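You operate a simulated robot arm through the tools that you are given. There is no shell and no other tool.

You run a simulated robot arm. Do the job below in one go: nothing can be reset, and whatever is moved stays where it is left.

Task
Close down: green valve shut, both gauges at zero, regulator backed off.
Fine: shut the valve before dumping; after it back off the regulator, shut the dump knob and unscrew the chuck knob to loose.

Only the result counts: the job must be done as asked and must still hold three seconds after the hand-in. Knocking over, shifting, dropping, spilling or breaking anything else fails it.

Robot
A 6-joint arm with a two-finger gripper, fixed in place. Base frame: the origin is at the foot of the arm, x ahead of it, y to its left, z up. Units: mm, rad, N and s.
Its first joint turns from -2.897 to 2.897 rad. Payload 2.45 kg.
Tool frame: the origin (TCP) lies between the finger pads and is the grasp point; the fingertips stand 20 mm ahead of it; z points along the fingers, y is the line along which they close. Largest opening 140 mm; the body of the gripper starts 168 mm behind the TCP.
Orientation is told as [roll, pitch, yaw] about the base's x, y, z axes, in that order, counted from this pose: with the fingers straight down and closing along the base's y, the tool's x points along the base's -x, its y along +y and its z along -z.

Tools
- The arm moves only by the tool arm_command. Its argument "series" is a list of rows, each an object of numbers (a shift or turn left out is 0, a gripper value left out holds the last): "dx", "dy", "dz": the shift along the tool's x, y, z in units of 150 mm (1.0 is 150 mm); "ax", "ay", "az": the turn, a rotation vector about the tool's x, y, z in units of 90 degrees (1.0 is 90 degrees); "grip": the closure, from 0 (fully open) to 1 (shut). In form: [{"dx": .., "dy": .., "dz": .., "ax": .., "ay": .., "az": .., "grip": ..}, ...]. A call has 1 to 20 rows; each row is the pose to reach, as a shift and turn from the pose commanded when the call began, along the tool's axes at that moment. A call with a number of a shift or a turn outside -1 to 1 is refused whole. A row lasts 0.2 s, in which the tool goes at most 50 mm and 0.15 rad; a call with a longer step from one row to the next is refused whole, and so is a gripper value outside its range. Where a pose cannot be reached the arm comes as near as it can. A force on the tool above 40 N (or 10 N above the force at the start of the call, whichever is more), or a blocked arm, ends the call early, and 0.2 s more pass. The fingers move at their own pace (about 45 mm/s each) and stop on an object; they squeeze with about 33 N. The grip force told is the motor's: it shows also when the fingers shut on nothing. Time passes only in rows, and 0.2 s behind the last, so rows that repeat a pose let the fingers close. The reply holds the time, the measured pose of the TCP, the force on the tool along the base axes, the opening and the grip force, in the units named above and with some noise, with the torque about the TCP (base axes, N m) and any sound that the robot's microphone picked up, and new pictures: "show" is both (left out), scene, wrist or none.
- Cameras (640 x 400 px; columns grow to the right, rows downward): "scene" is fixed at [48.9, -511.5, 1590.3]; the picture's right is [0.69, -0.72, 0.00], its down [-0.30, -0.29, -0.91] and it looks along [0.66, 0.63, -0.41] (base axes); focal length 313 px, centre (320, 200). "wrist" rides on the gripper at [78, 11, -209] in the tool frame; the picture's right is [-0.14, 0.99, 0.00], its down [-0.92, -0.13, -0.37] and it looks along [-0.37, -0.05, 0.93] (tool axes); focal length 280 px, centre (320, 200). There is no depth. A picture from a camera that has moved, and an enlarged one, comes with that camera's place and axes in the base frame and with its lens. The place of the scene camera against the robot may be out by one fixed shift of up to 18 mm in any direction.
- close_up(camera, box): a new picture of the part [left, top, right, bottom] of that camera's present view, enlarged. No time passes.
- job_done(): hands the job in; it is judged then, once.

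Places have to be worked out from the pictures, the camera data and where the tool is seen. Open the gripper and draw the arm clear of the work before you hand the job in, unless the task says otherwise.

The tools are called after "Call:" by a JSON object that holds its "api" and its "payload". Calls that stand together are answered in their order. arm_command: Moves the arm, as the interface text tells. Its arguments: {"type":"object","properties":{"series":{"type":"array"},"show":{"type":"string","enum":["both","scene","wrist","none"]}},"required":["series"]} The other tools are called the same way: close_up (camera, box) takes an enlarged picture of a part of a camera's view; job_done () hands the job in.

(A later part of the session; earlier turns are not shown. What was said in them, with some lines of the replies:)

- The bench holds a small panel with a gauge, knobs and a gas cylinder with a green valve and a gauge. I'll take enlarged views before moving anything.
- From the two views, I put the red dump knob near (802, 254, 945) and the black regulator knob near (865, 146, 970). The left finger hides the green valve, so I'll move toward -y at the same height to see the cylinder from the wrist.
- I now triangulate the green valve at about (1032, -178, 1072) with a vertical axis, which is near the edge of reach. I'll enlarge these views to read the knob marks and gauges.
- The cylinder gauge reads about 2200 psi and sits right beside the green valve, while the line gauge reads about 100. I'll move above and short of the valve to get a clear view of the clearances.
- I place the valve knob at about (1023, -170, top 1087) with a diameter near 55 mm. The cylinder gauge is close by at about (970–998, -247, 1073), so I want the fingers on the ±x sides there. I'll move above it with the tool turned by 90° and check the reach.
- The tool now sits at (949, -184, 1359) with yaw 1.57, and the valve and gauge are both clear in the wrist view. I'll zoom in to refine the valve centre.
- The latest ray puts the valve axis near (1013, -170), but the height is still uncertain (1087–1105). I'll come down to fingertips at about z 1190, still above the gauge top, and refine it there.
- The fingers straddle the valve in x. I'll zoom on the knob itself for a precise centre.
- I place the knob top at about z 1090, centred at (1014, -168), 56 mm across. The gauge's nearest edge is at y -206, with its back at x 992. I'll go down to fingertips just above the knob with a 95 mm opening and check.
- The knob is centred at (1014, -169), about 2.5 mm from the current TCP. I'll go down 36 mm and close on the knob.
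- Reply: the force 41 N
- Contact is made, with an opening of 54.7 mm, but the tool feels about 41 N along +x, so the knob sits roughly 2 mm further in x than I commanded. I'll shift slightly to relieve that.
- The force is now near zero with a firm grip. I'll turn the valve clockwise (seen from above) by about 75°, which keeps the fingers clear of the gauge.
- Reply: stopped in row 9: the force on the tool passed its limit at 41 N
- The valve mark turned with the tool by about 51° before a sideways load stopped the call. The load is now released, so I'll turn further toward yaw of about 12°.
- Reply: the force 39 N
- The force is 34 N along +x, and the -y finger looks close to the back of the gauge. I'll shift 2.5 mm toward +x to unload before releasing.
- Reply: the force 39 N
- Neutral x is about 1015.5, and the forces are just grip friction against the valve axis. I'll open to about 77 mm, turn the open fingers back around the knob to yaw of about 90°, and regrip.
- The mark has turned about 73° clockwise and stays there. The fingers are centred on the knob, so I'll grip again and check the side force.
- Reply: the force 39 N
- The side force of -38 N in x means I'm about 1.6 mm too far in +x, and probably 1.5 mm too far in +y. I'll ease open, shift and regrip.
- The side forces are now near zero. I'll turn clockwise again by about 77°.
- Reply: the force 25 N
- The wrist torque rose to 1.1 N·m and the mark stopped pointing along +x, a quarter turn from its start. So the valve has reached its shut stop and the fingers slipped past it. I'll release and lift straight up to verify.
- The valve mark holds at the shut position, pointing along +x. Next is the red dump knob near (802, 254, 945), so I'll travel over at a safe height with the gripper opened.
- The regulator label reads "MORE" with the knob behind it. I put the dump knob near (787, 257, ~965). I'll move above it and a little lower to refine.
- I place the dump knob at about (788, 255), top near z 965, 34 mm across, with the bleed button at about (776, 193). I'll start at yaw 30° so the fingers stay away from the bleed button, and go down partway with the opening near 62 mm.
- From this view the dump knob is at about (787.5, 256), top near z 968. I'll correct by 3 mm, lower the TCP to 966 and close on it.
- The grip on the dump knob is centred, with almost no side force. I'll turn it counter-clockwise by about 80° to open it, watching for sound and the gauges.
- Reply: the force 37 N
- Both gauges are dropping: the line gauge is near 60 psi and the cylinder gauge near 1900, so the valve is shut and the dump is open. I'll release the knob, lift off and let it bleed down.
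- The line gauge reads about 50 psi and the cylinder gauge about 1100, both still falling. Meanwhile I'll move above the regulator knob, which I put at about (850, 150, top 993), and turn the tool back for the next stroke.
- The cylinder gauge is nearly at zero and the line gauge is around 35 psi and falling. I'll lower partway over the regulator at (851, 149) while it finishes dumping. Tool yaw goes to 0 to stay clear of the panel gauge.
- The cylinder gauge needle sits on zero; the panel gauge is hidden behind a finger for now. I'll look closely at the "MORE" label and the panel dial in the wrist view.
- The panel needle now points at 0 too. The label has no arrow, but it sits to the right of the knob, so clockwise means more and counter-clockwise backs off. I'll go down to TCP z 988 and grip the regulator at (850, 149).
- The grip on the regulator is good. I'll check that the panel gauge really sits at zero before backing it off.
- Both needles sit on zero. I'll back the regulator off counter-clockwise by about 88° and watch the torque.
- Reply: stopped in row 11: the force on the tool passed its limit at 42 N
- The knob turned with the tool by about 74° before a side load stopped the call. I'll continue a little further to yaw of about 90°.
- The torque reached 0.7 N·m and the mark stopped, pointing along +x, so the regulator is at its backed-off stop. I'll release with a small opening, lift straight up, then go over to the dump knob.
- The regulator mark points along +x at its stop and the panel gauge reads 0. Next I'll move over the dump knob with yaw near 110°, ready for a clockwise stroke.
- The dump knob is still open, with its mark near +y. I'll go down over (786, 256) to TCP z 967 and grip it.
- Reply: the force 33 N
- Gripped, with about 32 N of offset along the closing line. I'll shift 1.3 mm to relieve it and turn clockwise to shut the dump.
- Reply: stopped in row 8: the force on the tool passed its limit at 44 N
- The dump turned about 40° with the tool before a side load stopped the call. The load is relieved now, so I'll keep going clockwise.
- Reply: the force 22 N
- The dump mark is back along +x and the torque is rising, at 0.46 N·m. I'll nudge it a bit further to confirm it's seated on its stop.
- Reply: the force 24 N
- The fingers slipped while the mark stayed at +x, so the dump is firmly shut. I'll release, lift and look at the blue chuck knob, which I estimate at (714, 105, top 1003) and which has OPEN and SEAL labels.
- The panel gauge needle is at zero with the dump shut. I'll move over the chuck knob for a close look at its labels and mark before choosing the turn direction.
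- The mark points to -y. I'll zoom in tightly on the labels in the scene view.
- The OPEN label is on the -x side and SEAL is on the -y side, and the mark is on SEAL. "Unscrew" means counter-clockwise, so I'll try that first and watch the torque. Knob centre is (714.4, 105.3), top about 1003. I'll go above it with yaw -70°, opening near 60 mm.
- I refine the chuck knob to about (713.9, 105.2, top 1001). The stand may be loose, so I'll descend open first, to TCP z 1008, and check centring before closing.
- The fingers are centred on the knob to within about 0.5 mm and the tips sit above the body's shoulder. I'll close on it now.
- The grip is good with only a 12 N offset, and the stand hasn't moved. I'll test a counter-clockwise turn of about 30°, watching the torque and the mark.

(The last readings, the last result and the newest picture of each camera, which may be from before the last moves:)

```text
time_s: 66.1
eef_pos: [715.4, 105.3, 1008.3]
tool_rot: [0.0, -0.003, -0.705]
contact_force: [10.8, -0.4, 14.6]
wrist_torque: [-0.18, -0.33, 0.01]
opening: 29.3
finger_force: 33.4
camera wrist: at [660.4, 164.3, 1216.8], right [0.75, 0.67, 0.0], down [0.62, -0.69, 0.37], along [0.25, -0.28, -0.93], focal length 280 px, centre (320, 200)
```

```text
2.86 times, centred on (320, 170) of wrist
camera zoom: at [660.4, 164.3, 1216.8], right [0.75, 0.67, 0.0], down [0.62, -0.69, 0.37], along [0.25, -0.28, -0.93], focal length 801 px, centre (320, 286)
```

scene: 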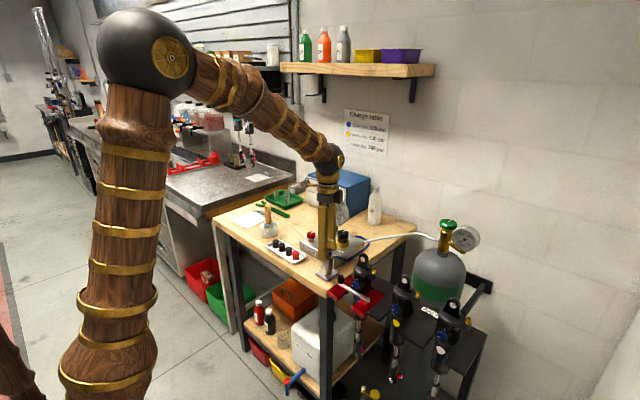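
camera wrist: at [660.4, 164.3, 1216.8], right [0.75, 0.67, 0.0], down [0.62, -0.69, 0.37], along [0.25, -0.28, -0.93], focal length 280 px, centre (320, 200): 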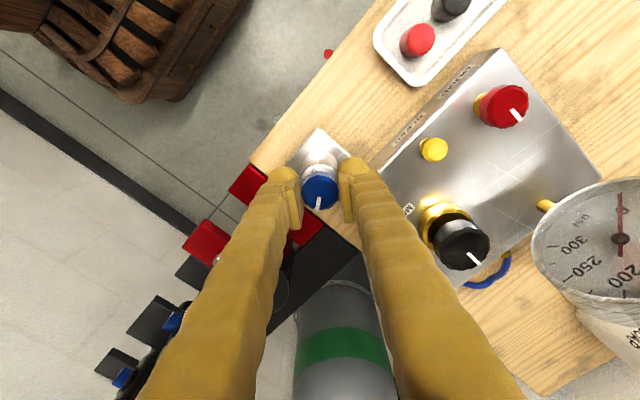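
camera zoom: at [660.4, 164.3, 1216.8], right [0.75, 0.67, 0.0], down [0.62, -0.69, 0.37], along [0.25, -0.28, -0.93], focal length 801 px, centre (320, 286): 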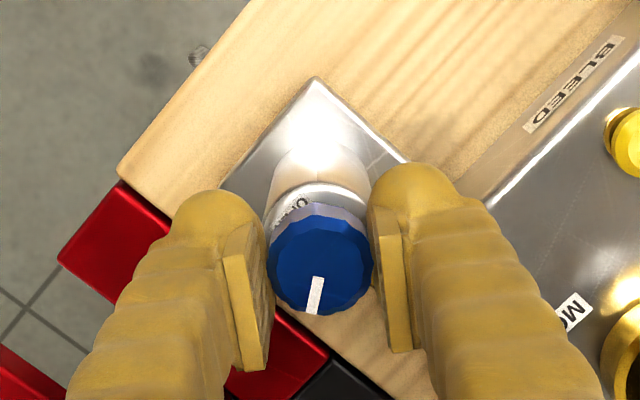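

The knob follows the tool freely counter-clockwise and even rises a little, so it's unscrewing. I'll continue another 85°, easing upward about 1.5 mm.

Call:
{"api": "arm_command", "payload": {"series": [{"dz": -0.004, "az": -0.07, "grip": 1.0}, {"dz": -0.005, "az": -0.14, "grip": 1.0}, {"dz": -0.006, "az": -0.21, "grip": 1.0}, {"dz": -0.007, "az": -0.28, "grip": 1.0}, {"dz": -0.008, "az": -0.35, "grip": 1.0}, {"dz": -0.009, "az": -0.42, "grip": 1.0}, {"dz": -0.01, "az": -0.49, "grip": 1.0}, {"dz": -0.011, "az": -0.56, "grip": 1.0}, {"dz": -0.012, "az": -0.63, "grip": 1.0}, {"dz": -0.013, "az": -0.7, "grip": 1.0}, {"dz": -0.014, "az": -0.77, "grip": 1.0}, {"dz": -0.015, "az": -0.84, "grip": 1.0}, {"dz": -0.015, "az": -0.91, "grip": 1.0}, {"dz": -0.015, "az": -0.95, "grip": 1.0}], "show": "wrist"}}

Call:
{"api": "close_up", "payload": {"camera": "wrist", "box": [240, 100, 400, 240]}}

Call:
{"api": "close_up", "payload": {"camera": "scene", "box": [300, 220, 360, 290]}}

```text
time_s: 69.1
eef_pos: [713.3, 104.3, 1008.8]
tool_rot: [-0.002, -0.001, 0.787]
contact_force: [0.9, -1.8, -0.2]
wrist_torque: [-0.02, 0.0, -0.28]
opening: 29.2
finger_force: 32.5
camera wrist: at [650.0, 56.4, 1218.2], right [-0.61, 0.8, 0.0], down [0.74, 0.56, 0.37], along [0.29, 0.22, -0.93], focal length 280 px, centre (320, 200)
```

wrist: 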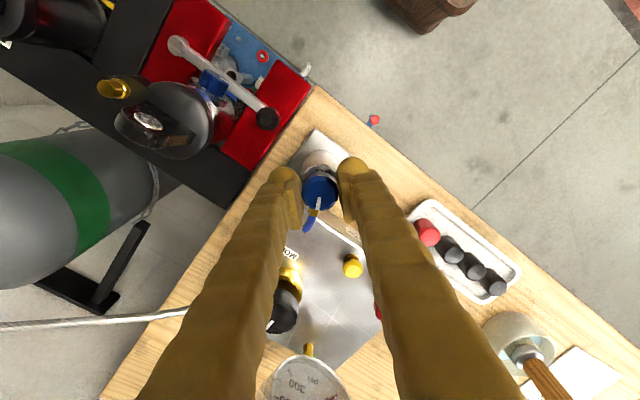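

```text
2.86 times, centred on (320, 170) of wrist
camera zoom: at [650.0, 56.4, 1218.2], right [-0.61, 0.8, 0.0], down [0.74, 0.56, 0.37], along [0.29, 0.22, -0.93], focal length 801 px, centre (320, 286)
```

zoom: 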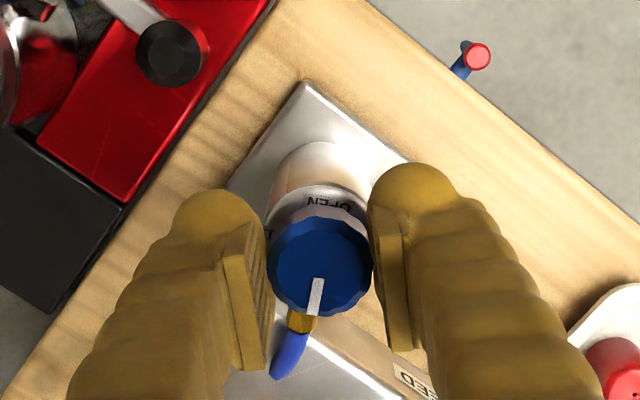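

```text
5.71 times, centred on (330, 255) of scene
camera zoom: at [48.9, -511.5, 1590.3], right [0.69, -0.72, 0.0], down [-0.3, -0.29, -0.91], along [0.66, 0.63, -0.41], focal length 1788 px, centre (263, -114)
```

zoom: 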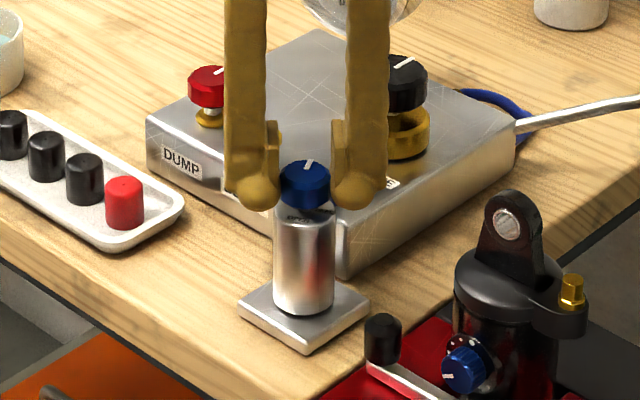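

The knob has turned about 115° counter-clockwise, the stand is steady, and the OPEN label is now visible on the -x side. I'll continue another 68° before regripping.

Call:
{"api": "arm_command", "payload": {"series": [{"dz": -0.001, "az": -0.07, "grip": 1.0}, {"dz": -0.002, "az": -0.14, "grip": 1.0}, {"dz": -0.003, "az": -0.21, "grip": 1.0}, {"dz": -0.004, "az": -0.28, "grip": 1.0}, {"dz": -0.005, "az": -0.35, "grip": 1.0}, {"dz": -0.006, "az": -0.42, "grip": 1.0}, {"dz": -0.007, "az": -0.49, "grip": 1.0}, {"dz": -0.008, "az": -0.56, "grip": 1.0}, {"dz": -0.009, "az": -0.63, "grip": 1.0}, {"dz": -0.01, "az": -0.7, "grip": 1.0}, {"dz": -0.01, "az": -0.76, "grip": 1.0}], "show": "wrist"}}

Call:
{"api": "close_up", "payload": {"camera": "wrist", "box": [240, 100, 400, 240]}}

Call:
{"api": "close_up", "payload": {"camera": "scene", "box": [300, 220, 360, 290]}}

```text
time_s: 71.5
eef_pos: [714.4, 104.6, 1010.2]
tool_rot: [0.001, 0.002, 1.98]
contact_force: [6.5, 0.2, -2.7]
wrist_torque: [-0.11, -0.18, -0.24]
opening: 29.0
finger_force: 32.9
camera wrist: at [734.3, 28.7, 1219.7], right [-0.96, -0.27, 0.0], down [-0.25, 0.9, 0.37], along [-0.1, 0.35, -0.93], focal length 280 px, centre (320, 200)
```

wrist: 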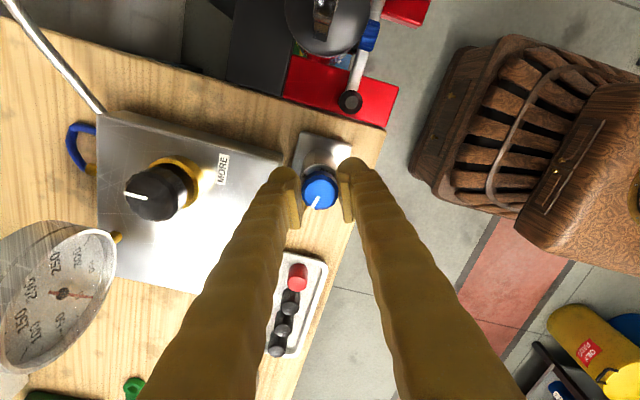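

```text
2.86 times, centred on (320, 170) of wrist
camera zoom: at [734.3, 28.7, 1219.7], right [-0.96, -0.27, 0.0], down [-0.25, 0.9, 0.37], along [-0.1, 0.35, -0.93], focal length 801 px, centre (320, 286)
```

zoom: 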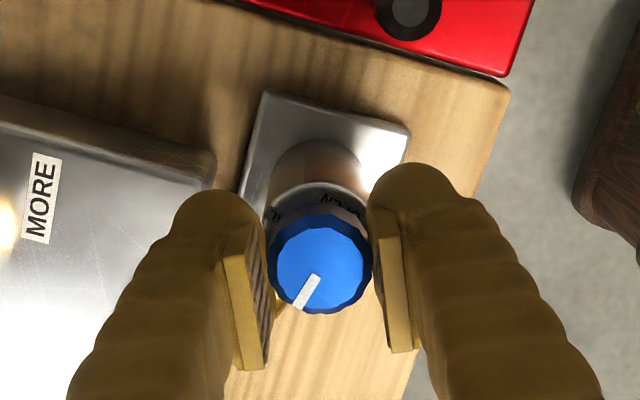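

```text
5.71 times, centred on (330, 255) of scene
camera zoom: at [48.9, -511.5, 1590.3], right [0.69, -0.72, 0.0], down [-0.3, -0.29, -0.91], along [0.66, 0.63, -0.41], focal length 1788 px, centre (263, -114)
```

zoom: 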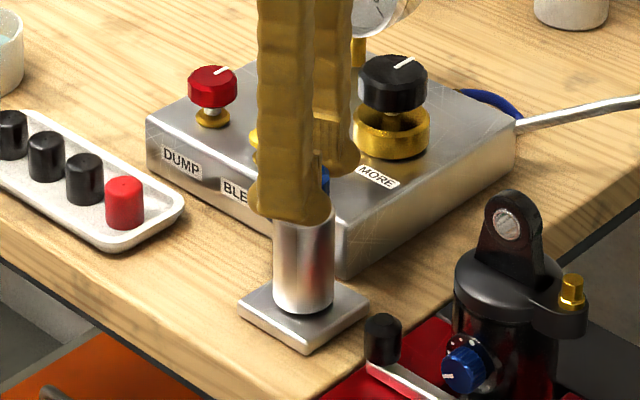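

The knob has turned about 184° in total. I'll zoom on the label ring to see where the mark is relative to OPEN.

Call:
{"api": "close_up", "payload": {"camera": "wrist", "box": [295, 155, 345, 215]}}

```text
6.67 times, centred on (320, 185) of wrist
camera zoom: at [734.3, 28.7, 1219.7], right [-0.96, -0.27, 0.0], down [-0.25, 0.9, 0.37], along [-0.1, 0.35, -0.93], focal length 1869 px, centre (320, 300)
```

zoom: 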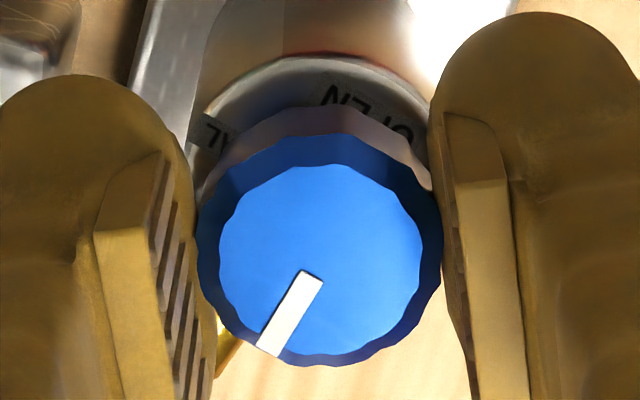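

The brass hose fitting, which pointed along +x, now seems to point near +y. So the knob probably reached its loose stop about 95° in and then carried the chuck body around with it. I'll stop turning, release and lift to check.

Call:
{"api": "arm_command", "payload": {"series": [{"grip": 0.75}, {"grip": 0.65}, {"grip": 0.6}, {"grip": 0.56}, {"dz": -0.1, "grip": 0.56}, {"dz": -0.3, "grip": 0.56}, {"dz": -0.55, "grip": 0.56}, {"dz": -0.8, "grip": 0.4}, {"dz": -0.8, "grip": 0.2}]}}

Call:
{"api": "close_up", "payload": {"camera": "wrist", "box": [270, 100, 370, 190]}}

Call:
{"api": "close_up", "payload": {"camera": "scene", "box": [300, 220, 370, 290]}}

```text
time_s: 73.5
eef_pos: [713.0, 104.5, 1131.5]
tool_rot: [0.001, 0.002, 1.979]
contact_force: [0.2, 0.6, 1.0]
wrist_torque: [0.02, 0.0, 0.01]
opening: 111.8
finger_force: 0.0
camera wrist: at [733.7, 28.6, 1341.3], right [-0.96, -0.27, 0.0], down [-0.25, 0.9, 0.37], along [-0.1, 0.35, -0.93], focal length 280 px, centre (320, 200)
```

scene: 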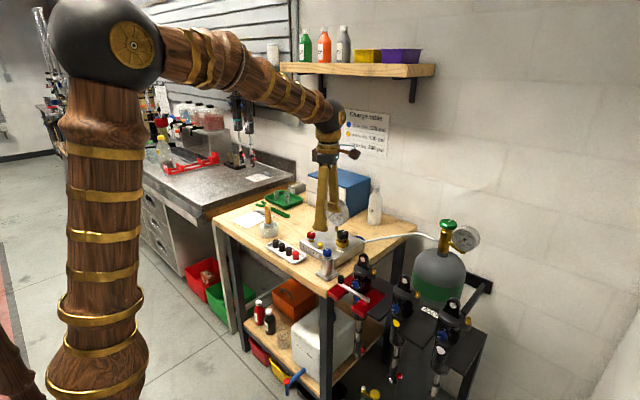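
wrist: 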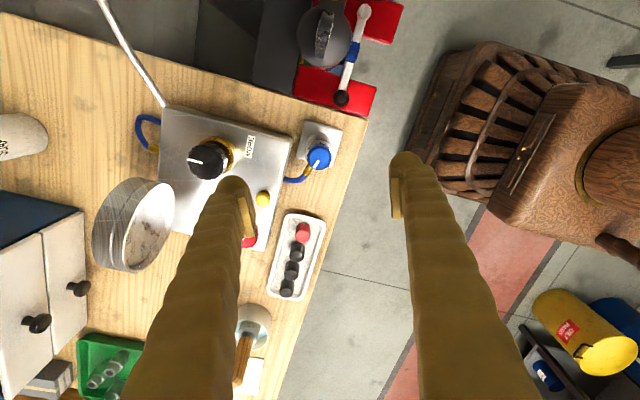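

```text
4.44 times, centred on (320, 145) of wrist
camera zoom: at [733.7, 28.6, 1341.3], right [-0.96, -0.27, 0.0], down [-0.25, 0.9, 0.37], along [-0.1, 0.35, -0.93], focal length 1246 px, centre (320, 444)
```

zoom: 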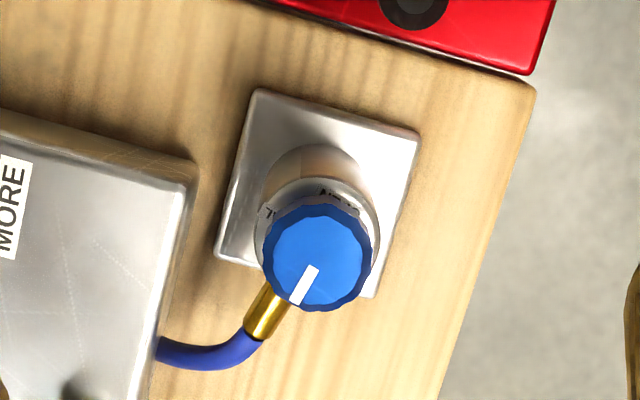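

```text
5.71 times, centred on (335, 255) of scene
camera zoom: at [48.9, -511.5, 1590.3], right [0.69, -0.72, 0.0], down [-0.3, -0.29, -0.91], along [0.66, 0.63, -0.41], focal length 1788 px, centre (234, -114)
```

zoom: 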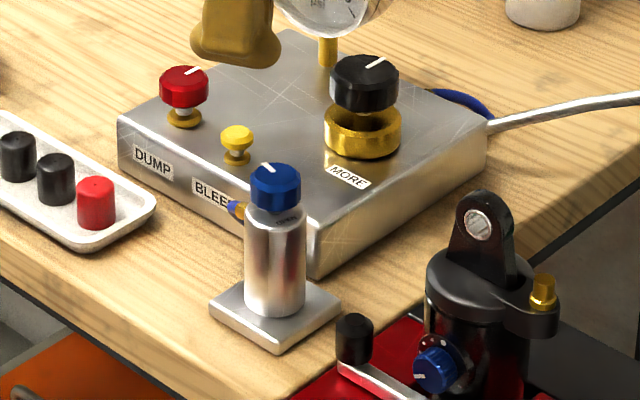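

The knob sits at its stop relative to the chuck: its mark lines up with the hose fitting, about 98° from sealed, so it is unscrewed. However, the body rotated about 73° in its dock. I'd rather put the body back by gripping the body itself, so the knob keeps its loose setting. I'll align the tool at yaw 75°, across the fitting.

Call:
{"api": "arm_command", "payload": {"series": [{"dx": -0.002, "dy": -0.004, "az": 0.09, "grip": 0.54}, {"dx": -0.002, "dy": -0.004, "az": 0.18, "grip": 0.54}, {"dx": -0.002, "dy": -0.004, "az": 0.27, "grip": 0.54}, {"dx": -0.002, "dy": -0.004, "az": 0.36, "grip": 0.54}, {"dx": -0.002, "dy": -0.004, "az": 0.427, "grip": 0.54}, {"dx": -0.002, "dy": -0.004, "dz": 0.2, "az": 0.427, "grip": 0.54}, {"dx": -0.002, "dy": -0.004, "dz": 0.4, "az": 0.427, "grip": 0.54}, {"dx": -0.002, "dy": -0.004, "dz": 0.6, "az": 0.427, "grip": 0.54}, {"dx": -0.002, "dy": -0.004, "dz": 0.66, "az": 0.427, "grip": 0.54}, {"dx": -0.002, "dy": -0.004, "dz": 0.66, "az": 0.427, "grip": 0.54}]}}

Call:
{"api": "close_up", "payload": {"camera": "wrist", "box": [240, 90, 400, 230]}}

Call:
{"api": "close_up", "payload": {"camera": "scene", "box": [300, 220, 370, 290]}}

```text
time_s: 75.7
eef_pos: [714.6, 105.4, 1032.3]
tool_rot: [-0.003, 0.003, 1.308]
contact_force: [0.5, 0.5, 0.0]
wrist_torque: [0.0, 0.01, 0.02]
opening: 64.5
finger_force: 0.0
camera wrist: at [681.8, 32.9, 1241.4], right [-0.92, 0.39, 0.0], down [0.36, 0.86, 0.37], along [0.14, 0.34, -0.93], focal length 280 px, centre (320, 200)
```

scene: 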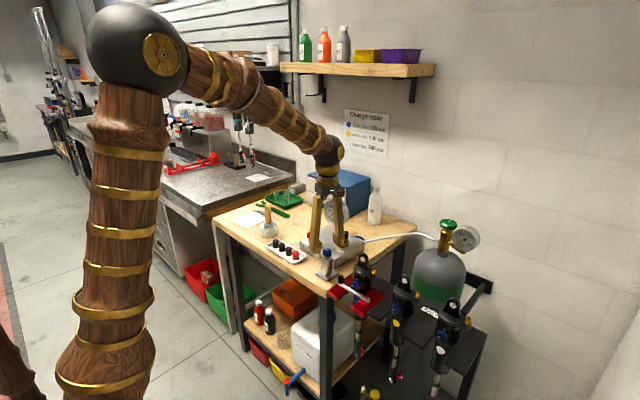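
wrist: 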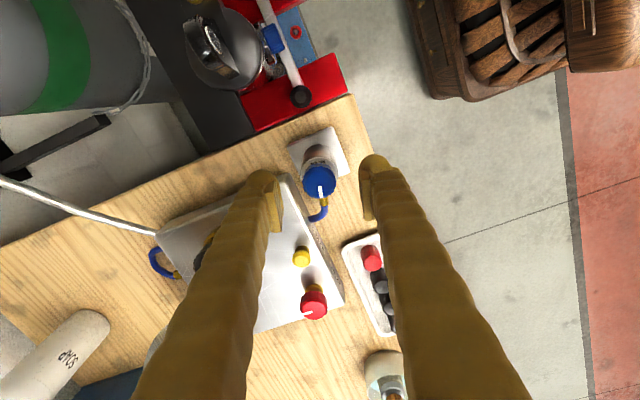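

```text
2.86 times, centred on (320, 160) of wrist
camera zoom: at [681.8, 32.9, 1241.4], right [-0.92, 0.39, 0.0], down [0.36, 0.86, 0.37], along [0.14, 0.34, -0.93], focal length 801 px, centre (320, 314)
```

zoom: 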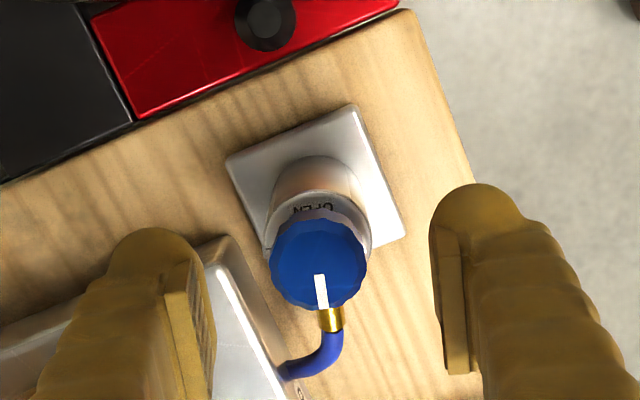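

```text
5.71 times, centred on (335, 255) of scene
camera zoom: at [48.9, -511.5, 1590.3], right [0.69, -0.72, 0.0], down [-0.3, -0.29, -0.91], along [0.66, 0.63, -0.41], focal length 1788 px, centre (234, -114)
```

zoom: 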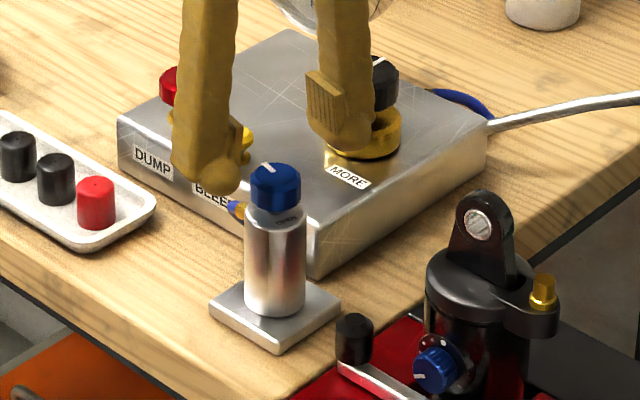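

The tool is aligned with the fitting perpendicular to the closing line and is centred within 1 mm. I'll lower the open fingers around the body to TCP z 970, with tips at 950, above the panel top. I'll check before closing.

Call:
{"api": "arm_command", "payload": {"series": [{"dy": -0.003, "dz": 0.12, "grip": 0.54}, {"dy": -0.003, "dz": 0.24, "grip": 0.54}, {"dy": -0.003, "dz": 0.34, "grip": 0.54}, {"dy": -0.003, "dz": 0.41, "grip": 0.54}, {"dy": -0.003, "dz": 0.41, "grip": 0.6}, {"dy": -0.003, "dz": 0.41, "grip": 0.64}]}}

Call:
{"api": "close_up", "payload": {"camera": "wrist", "box": [240, 110, 400, 250]}}

Call:
{"api": "close_up", "payload": {"camera": "scene", "box": [300, 220, 370, 290]}}

```text
time_s: 77.1
eef_pos: [714.3, 105.6, 970.9]
tool_rot: [-0.002, 0.002, 1.309]
contact_force: [-0.1, 0.3, 0.3]
wrist_torque: [-0.03, 0.0, -0.01]
opening: 50.4
finger_force: 0.2
camera wrist: at [683.1, 32.6, 1179.7], right [-0.92, 0.39, 0.0], down [0.36, 0.86, 0.37], along [0.14, 0.34, -0.93], focal length 280 px, centre (320, 200)
```

scene: 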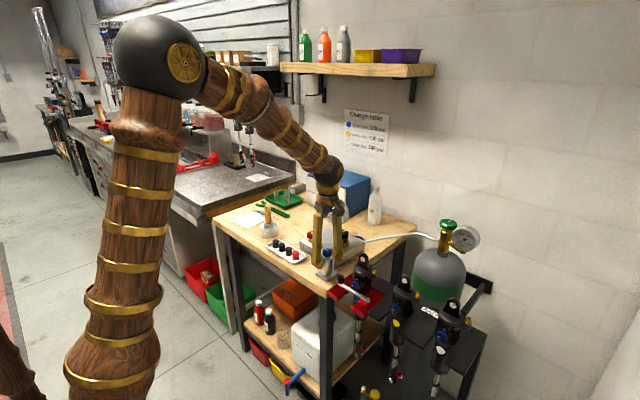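
wrist: 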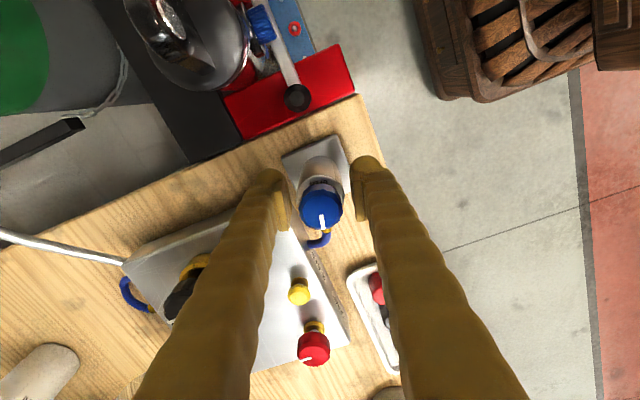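

```text
2.86 times, centred on (320, 180) of wrist
camera zoom: at [683.1, 32.6, 1179.7], right [-0.92, 0.39, 0.0], down [0.36, 0.86, 0.37], along [0.14, 0.34, -0.93], focal length 801 px, centre (320, 257)
```

zoom: 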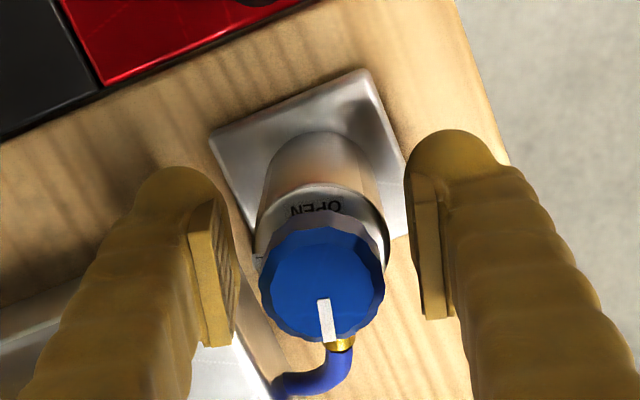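

```text
5.71 times, centred on (335, 255) of scene
camera zoom: at [48.9, -511.5, 1590.3], right [0.69, -0.72, 0.0], down [-0.3, -0.29, -0.91], along [0.66, 0.63, -0.41], focal length 1788 px, centre (234, -114)
```

zoom: 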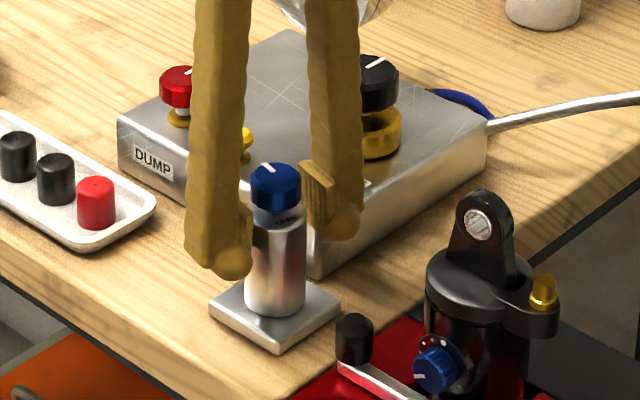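

The fingers straddle the body cleanly and are well centred. I'll close gently and check the forces.

Call:
{"api": "arm_command", "payload": {"series": [{"grip": 0.7}, {"grip": 0.74}, {"grip": 1.0}, {"grip": 1.0}], "show": "wrist"}}

Call:
{"api": "close_up", "payload": {"camera": "wrist", "box": [240, 110, 400, 250]}}

```text
time_s: 78.1
eef_pos: [714.7, 105.5, 970.4]
tool_rot: [0.0, 0.003, 1.308]
contact_force: [-6.8, 1.2, -0.5]
wrist_torque: [0.07, 0.09, -0.05]
opening: 36.7
finger_force: 33.1
camera wrist: at [682.9, 32.7, 1179.8], right [-0.92, 0.39, 0.0], down [0.36, 0.86, 0.37], along [0.14, 0.34, -0.93], focal length 280 px, centre (320, 200)
```

wrist: 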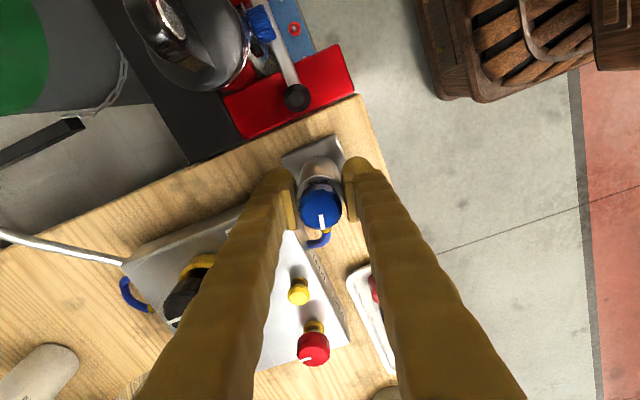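

```text
2.86 times, centred on (320, 180) of wrist
camera zoom: at [682.9, 32.7, 1179.8], right [-0.92, 0.39, 0.0], down [0.36, 0.86, 0.37], along [0.14, 0.34, -0.93], focal length 801 px, centre (320, 257)
```

zoom: 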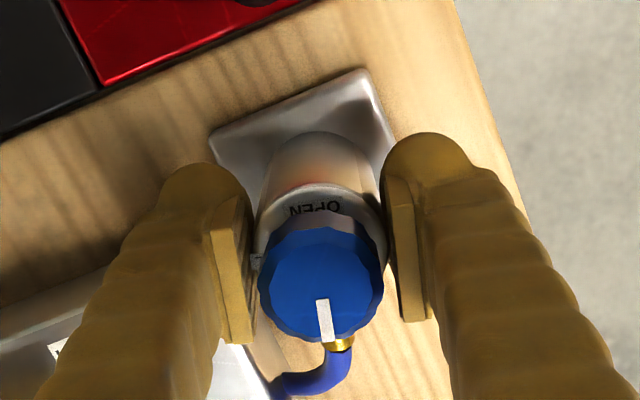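

The body is held with almost no side force. I'll turn it back clockwise by about 73° so the fitting faces +x again.

Call:
{"api": "arm_command", "payload": {"series": [{"az": 0.06, "grip": 1.0}, {"az": 0.13, "grip": 1.0}, {"az": 0.2, "grip": 1.0}, {"az": 0.27, "grip": 1.0}, {"az": 0.34, "grip": 1.0}, {"az": 0.41, "grip": 1.0}, {"az": 0.48, "grip": 1.0}, {"az": 0.55, "grip": 1.0}, {"az": 0.62, "grip": 1.0}, {"az": 0.69, "grip": 1.0}, {"az": 0.76, "grip": 1.0}, {"az": 0.81, "grip": 1.0}]}}

Call:
{"api": "close_up", "payload": {"camera": "wrist", "box": [240, 110, 400, 250]}}

Call:
{"api": "close_up", "payload": {"camera": "scene", "box": [300, 220, 370, 290]}}

```text
time_s: 80.7
eef_pos: [715.4, 103.8, 969.5]
tool_rot: [-0.001, -0.001, 0.035]
contact_force: [-3.6, 7.6, 5.7]
wrist_torque: [0.14, 0.04, 0.11]
opening: 36.5
finger_force: 33.0
camera wrist: at [635.7, 112.7, 1179.3], right [0.1, 0.99, 0.0], down [0.92, -0.09, 0.37], along [0.37, -0.04, -0.93], focal length 280 px, centre (320, 200)
```

scene: 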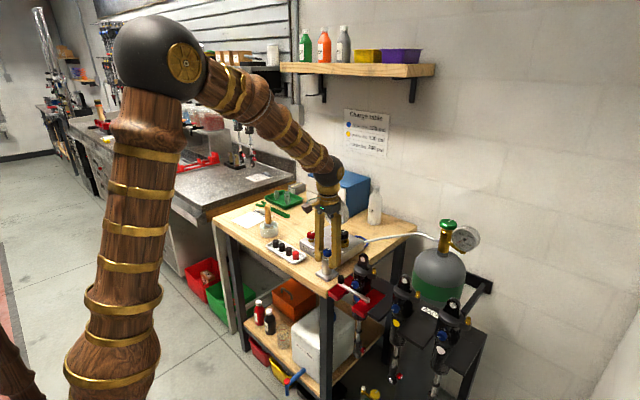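
wrist: 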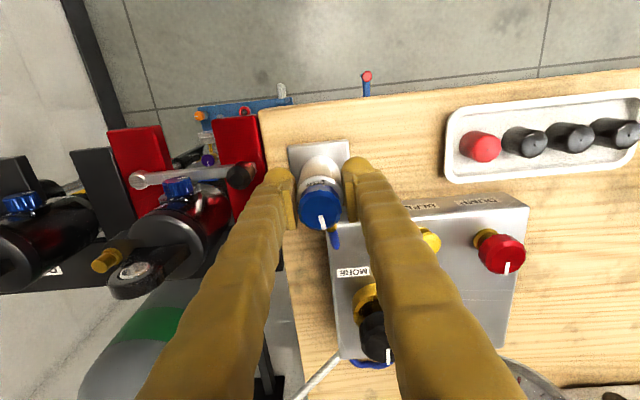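

```text
2.86 times, centred on (320, 180) of wrist
camera zoom: at [635.7, 112.7, 1179.3], right [0.1, 0.99, 0.0], down [0.92, -0.09, 0.37], along [0.37, -0.04, -0.93], focal length 801 px, centre (320, 257)
```

zoom: 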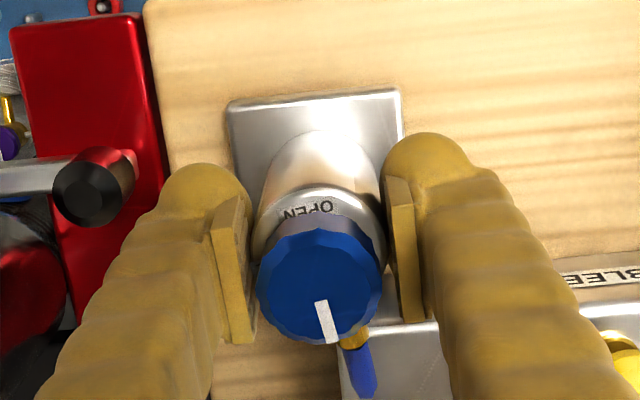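

```text
5.71 times, centred on (335, 255) of scene
camera zoom: at [48.9, -511.5, 1590.3], right [0.69, -0.72, 0.0], down [-0.3, -0.29, -0.91], along [0.66, 0.63, -0.41], focal length 1788 px, centre (234, -114)
```

zoom: 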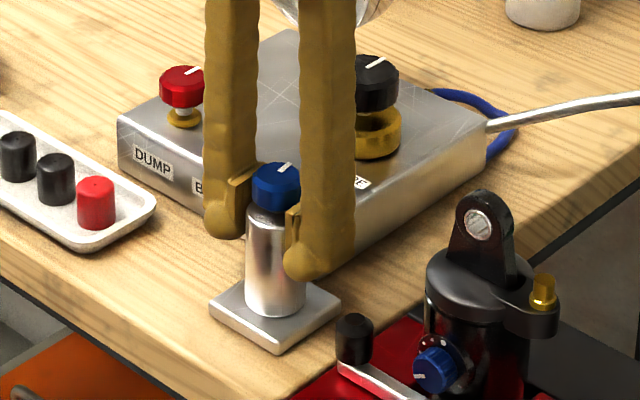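

The fitting now points within about 8° of +x and the knob mark moved with it, so the loose setting is kept. I'll turn the last 7°, then release.

Call:
{"api": "arm_command", "payload": {"series": [{"az": 0.04, "grip": 1.0}, {"az": 0.08, "grip": 1.0}, {"az": 0.08, "grip": 1.0}, {"az": 0.08, "grip": 0.7}, {"az": 0.08, "grip": 0.62}, {"az": 0.08, "grip": 0.54}, {"az": 0.08, "grip": 0.54}]}}

Call:
{"api": "close_up", "payload": {"camera": "wrist", "box": [240, 110, 400, 250]}}

```text
time_s: 82.3
eef_pos: [715.2, 104.4, 970.6]
tool_rot: [-0.002, -0.002, -0.089]
contact_force: [0.3, -0.4, -0.3]
wrist_torque: [0.01, -0.01, -0.03]
opening: 64.5
finger_force: 0.0
camera wrist: at [636.9, 122.9, 1179.0], right [0.22, 0.97, 0.0], down [0.91, -0.21, 0.37], along [0.36, -0.08, -0.93], focal length 280 px, centre (320, 200)
```

scene: 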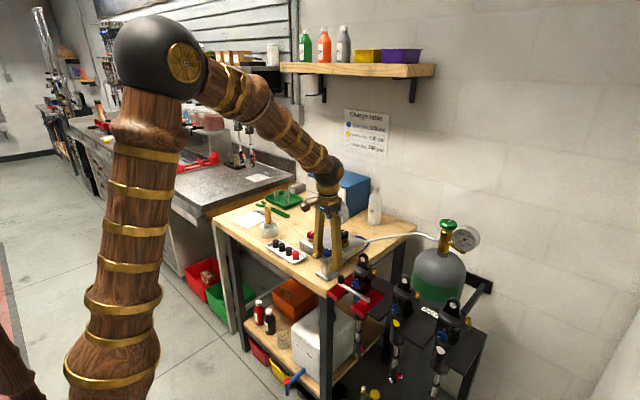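
wrist: 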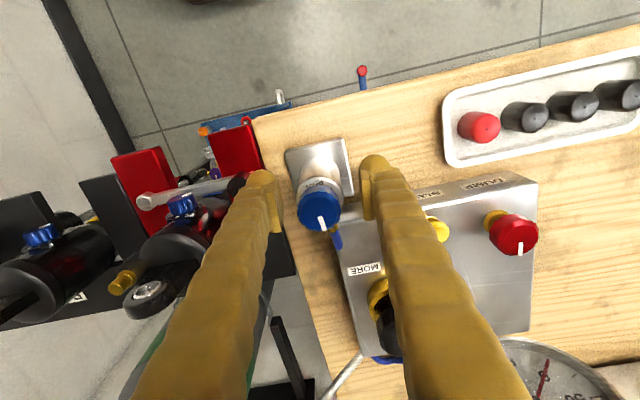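

```text
2.86 times, centred on (320, 180) of wrist
camera zoom: at [636.9, 122.9, 1179.0], right [0.22, 0.97, 0.0], down [0.91, -0.21, 0.37], along [0.36, -0.08, -0.93], focal length 801 px, centre (320, 257)
```

zoom: 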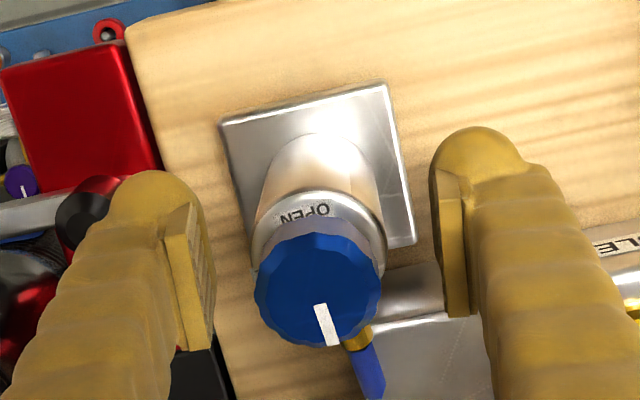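

The chuck body stands upright with its fitting near +x, and the knob is still at its loose stop. I'll lift straight up and re-examine everything.

Call:
{"api": "arm_command", "payload": {"series": [{"dz": -0.15, "grip": 0.54}, {"dz": -0.4, "grip": 0.54}, {"dz": -0.7, "grip": 0.54}, {"dz": -1.0, "grip": 0.54}, {"dz": -1.0, "grip": 0.4}], "show": "none"}}

Call:
{"api": "arm_command", "payload": {"series": [{"dx": -0.2, "dz": -0.2, "grip": 0.0}, {"dx": -0.4, "dz": -0.3, "grip": 0.0}, {"dx": -0.4, "dz": -0.3, "grip": 0.0}, {"dx": -0.4, "dz": -0.3, "grip": 0.0}]}}

Call:
{"api": "close_up", "payload": {"camera": "wrist", "box": [250, 60, 390, 180]}}

Call:
{"api": "close_up", "payload": {"camera": "scene", "box": [300, 220, 370, 290]}}

Call:
{"api": "close_up", "payload": {"camera": "scene", "box": [270, 180, 370, 280]}}

Call:
{"api": "close_up", "payload": {"camera": "scene", "box": [420, 200, 500, 260]}}

```text
time_s: 83.5
eef_pos: [713.8, 103.1, 1120.8]
tool_rot: [-0.001, 0.001, -0.089]
contact_force: [0.7, -0.4, -1.1]
wrist_torque: [0.04, -0.01, 0.0]
opening: 84.1
finger_force: 0.0
```

```text
time_s: 84.5
eef_pos: [773.4, 100.0, 1165.7]
tool_rot: [-0.001, 0.0, -0.09]
contact_force: [0.3, 0.7, 0.5]
wrist_torque: [-0.03, 0.0, -0.03]
opening: 140.2
finger_force: 0.0
camera wrist: at [695.9, 117.2, 1375.2], right [0.22, 0.97, 0.0], down [0.91, -0.21, 0.37], along [0.36, -0.08, -0.93], focal length 280 px, centre (320, 200)
```

scene: 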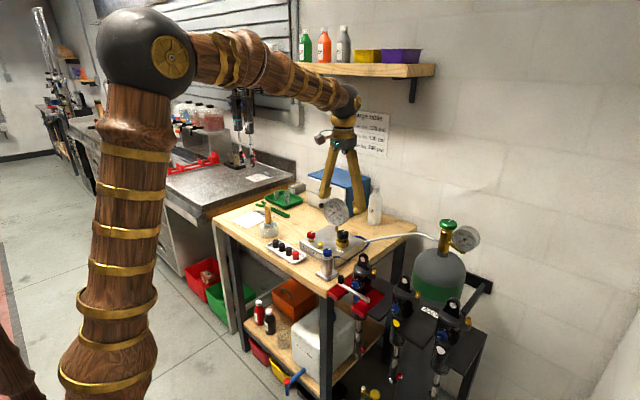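
wrist: 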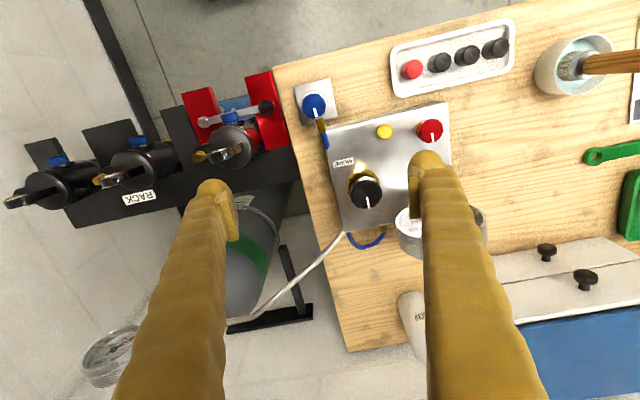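

```text
3.33 times, centred on (320, 120) of wrist
camera zoom: at [695.9, 117.2, 1375.2], right [0.22, 0.97, 0.0], down [0.91, -0.21, 0.37], along [0.36, -0.08, -0.93], focal length 935 px, centre (320, 467)
```

zoom: 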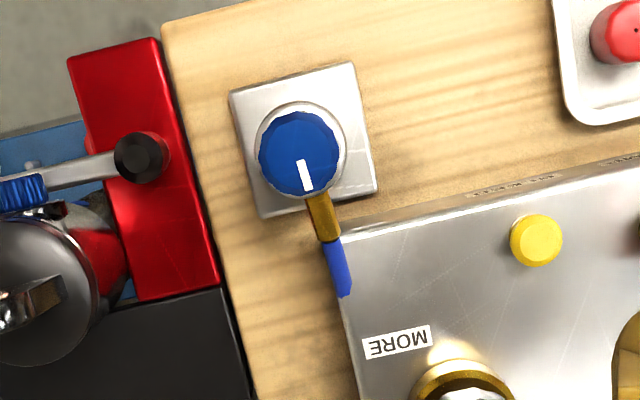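

```text
5.71 times, centred on (335, 255) of scene
camera zoom: at [48.9, -511.5, 1590.3], right [0.69, -0.72, 0.0], down [-0.3, -0.29, -0.91], along [0.66, 0.63, -0.41], focal length 1788 px, centre (234, -114)
```

zoom: 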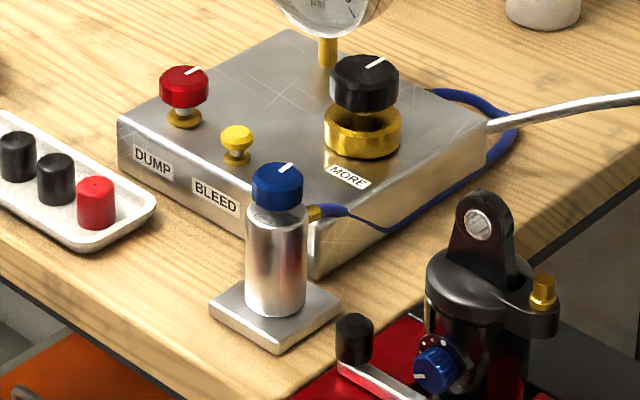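

```text
4.00 times, centred on (320, 230) of scene
camera zoom: at [48.9, -511.5, 1590.3], right [0.69, -0.72, 0.0], down [-0.3, -0.29, -0.91], along [0.66, 0.63, -0.41], focal length 1252 px, centre (320, 80)
```

zoom: 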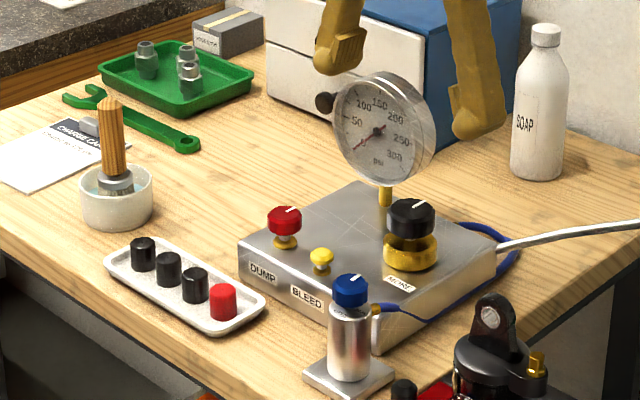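

```text
6.67 times, centred on (460, 230) of scene
camera zoom: at [48.9, -511.5, 1590.3], right [0.69, -0.72, 0.0], down [-0.3, -0.29, -0.91], along [0.66, 0.63, -0.41], focal length 2086 px, centre (-613, 0)
```

zoom: 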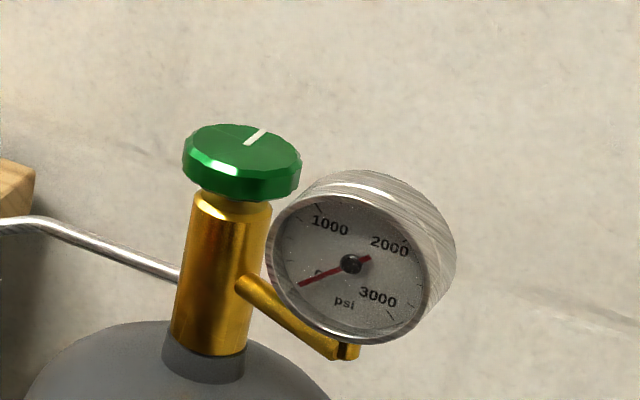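

Everything reads as asked: valve shut, both needles on zero, regulator and dump at their stops, and the chuck knob loose with the body back in place. I'll draw the arm up and away from the bench.

Call:
{"api": "arm_command", "payload": {"series": [{"dz": -0.25, "grip": 0.0}, {"dz": -0.5, "dx": 0.1, "grip": 0.0}, {"dz": -0.75, "dx": 0.25, "grip": 0.0}, {"dz": -1.0, "dx": 0.45, "grip": 0.0}, {"dz": -1.0, "dx": 0.75, "grip": 0.0}, {"dz": -1.0, "dx": 1.0, "grip": 0.0}], "show": "none"}}

Call:
{"api": "arm_command", "payload": {"series": [{"dz": -0.25, "dx": 0.15, "grip": 0.0}, {"dz": -0.5, "dx": 0.3, "grip": 0.0}, {"dz": -0.7, "dx": 0.5, "grip": 0.0}, {"dz": -0.7, "dx": 0.5, "grip": 0.0}, {"dz": -0.7, "dx": 0.5, "grip": 0.0}]}}

Call:
{"api": "close_up", "payload": {"camera": "scene", "box": [270, 180, 370, 280]}}

Call:
{"api": "close_up", "payload": {"camera": "scene", "box": [325, 195, 350, 225]}}

Call:
{"api": "close_up", "payload": {"camera": "scene", "box": [440, 215, 490, 255]}}

```text
time_s: 85.9
eef_pos: [624.0, 112.8, 1314.8]
tool_rot: [-0.001, 0.001, -0.089]
contact_force: [-0.5, -0.3, -0.4]
wrist_torque: [0.0, 0.03, 0.03]
opening: 140.0
finger_force: 0.0
```

```text
time_s: 87.1
eef_pos: [552.1, 119.1, 1420.5]
tool_rot: [-0.001, 0.001, -0.089]
contact_force: [-0.5, -0.2, -0.2]
wrist_torque: [-0.02, 0.0, 0.03]
opening: 140.0
finger_force: 0.0
camera wrist: at [473.4, 138.3, 1630.3], right [0.22, 0.97, 0.0], down [0.91, -0.21, 0.37], along [0.36, -0.08, -0.93], focal length 280 px, centre (320, 200)
```

scene: 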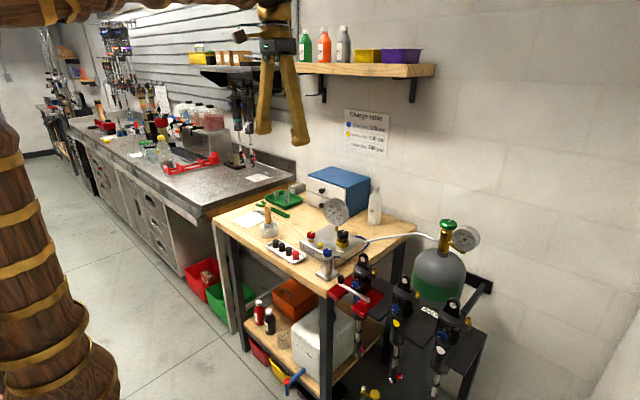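
wrist: 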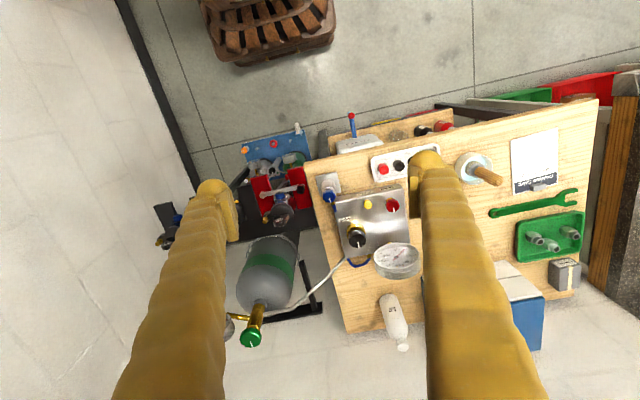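

```text
4.00 times, centred on (320, 230) of scene
camera zoom: at [48.9, -511.5, 1590.3], right [0.69, -0.72, 0.0], down [-0.3, -0.29, -0.91], along [0.66, 0.63, -0.41], focal length 1252 px, centre (320, 80)
```

zoom: 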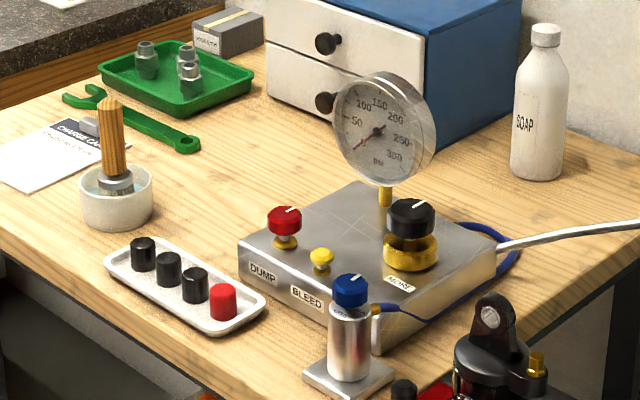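

```text
13.33 times, centred on (338, 210) of scene
camera zoom: at [48.9, -511.5, 1590.3], right [0.69, -0.72, 0.0], down [-0.3, -0.29, -0.91], along [0.66, 0.63, -0.41], focal length 4172 px, centre (87, 67)
```

zoom: 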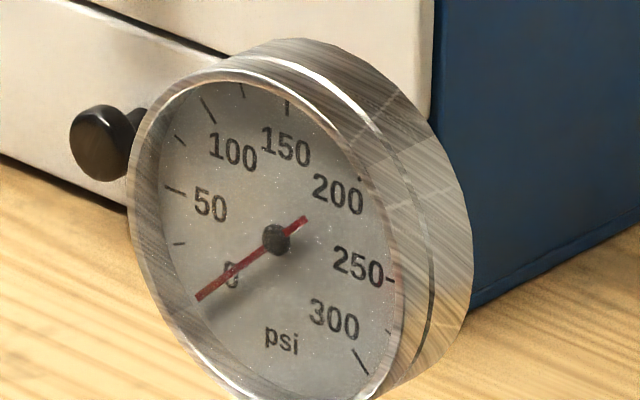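

```text
10.00 times, centred on (465, 235) of scene
camera zoom: at [48.9, -511.5, 1590.3], right [0.69, -0.72, 0.0], down [-0.3, -0.29, -0.91], along [0.66, 0.63, -0.41], focal length 3129 px, centre (-1130, -150)
```

zoom: 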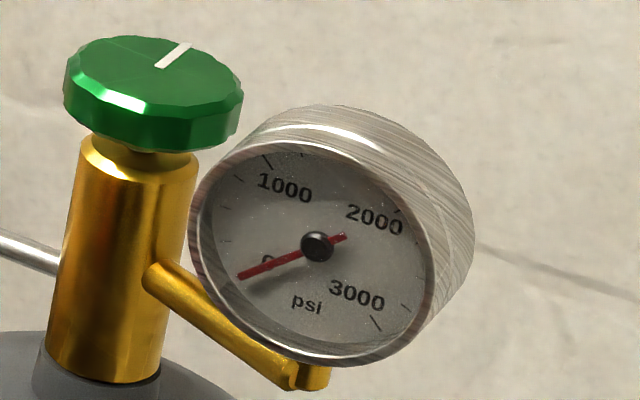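

Both gauges read zero, the green valve is shut, the regulator and dump are at their closed stops, and the chuck knob is loose with the chuck upright. The gripper is open and the arm is clear of the bench, so I'm handing the job in.

Call:
{"api": "job_done", "payload": {}}

```text
The job is handed in.
```

The rig is closed down and I've handed the job in. The verdict hasn't come back.

| Item | Final state |
|---|---|
| Green valve | Shut; I turned it a quarter turn clockwise to its stop before dumping |
| Gauges | Cylinder and panel gauges both read zero |
| Regulator | Backed off counter-clockwise to its stop |
| Dump knob | Shut again, on its stop |
| Chuck knob | Unscrewed counter-clockwise about 95° to its stop |

- **Chuck body turned:** once the chuck knob reached its stop, I kept turning and dragged the chuck body round by about 73° in its dock. I gripped the body and turned it back to within about 5° of where it started. The knob stayed loose, and the stand and hose look as they did before.
- **Chuck labels:** the knob's mark started on the SEAL label but does not now point at the OPEN label. I took the counter-clockwise stop as loose, because the knob would not unscrew any further.

I left the gripper open and the arm clear of the bench. I saw nothing else moved or knocked over.
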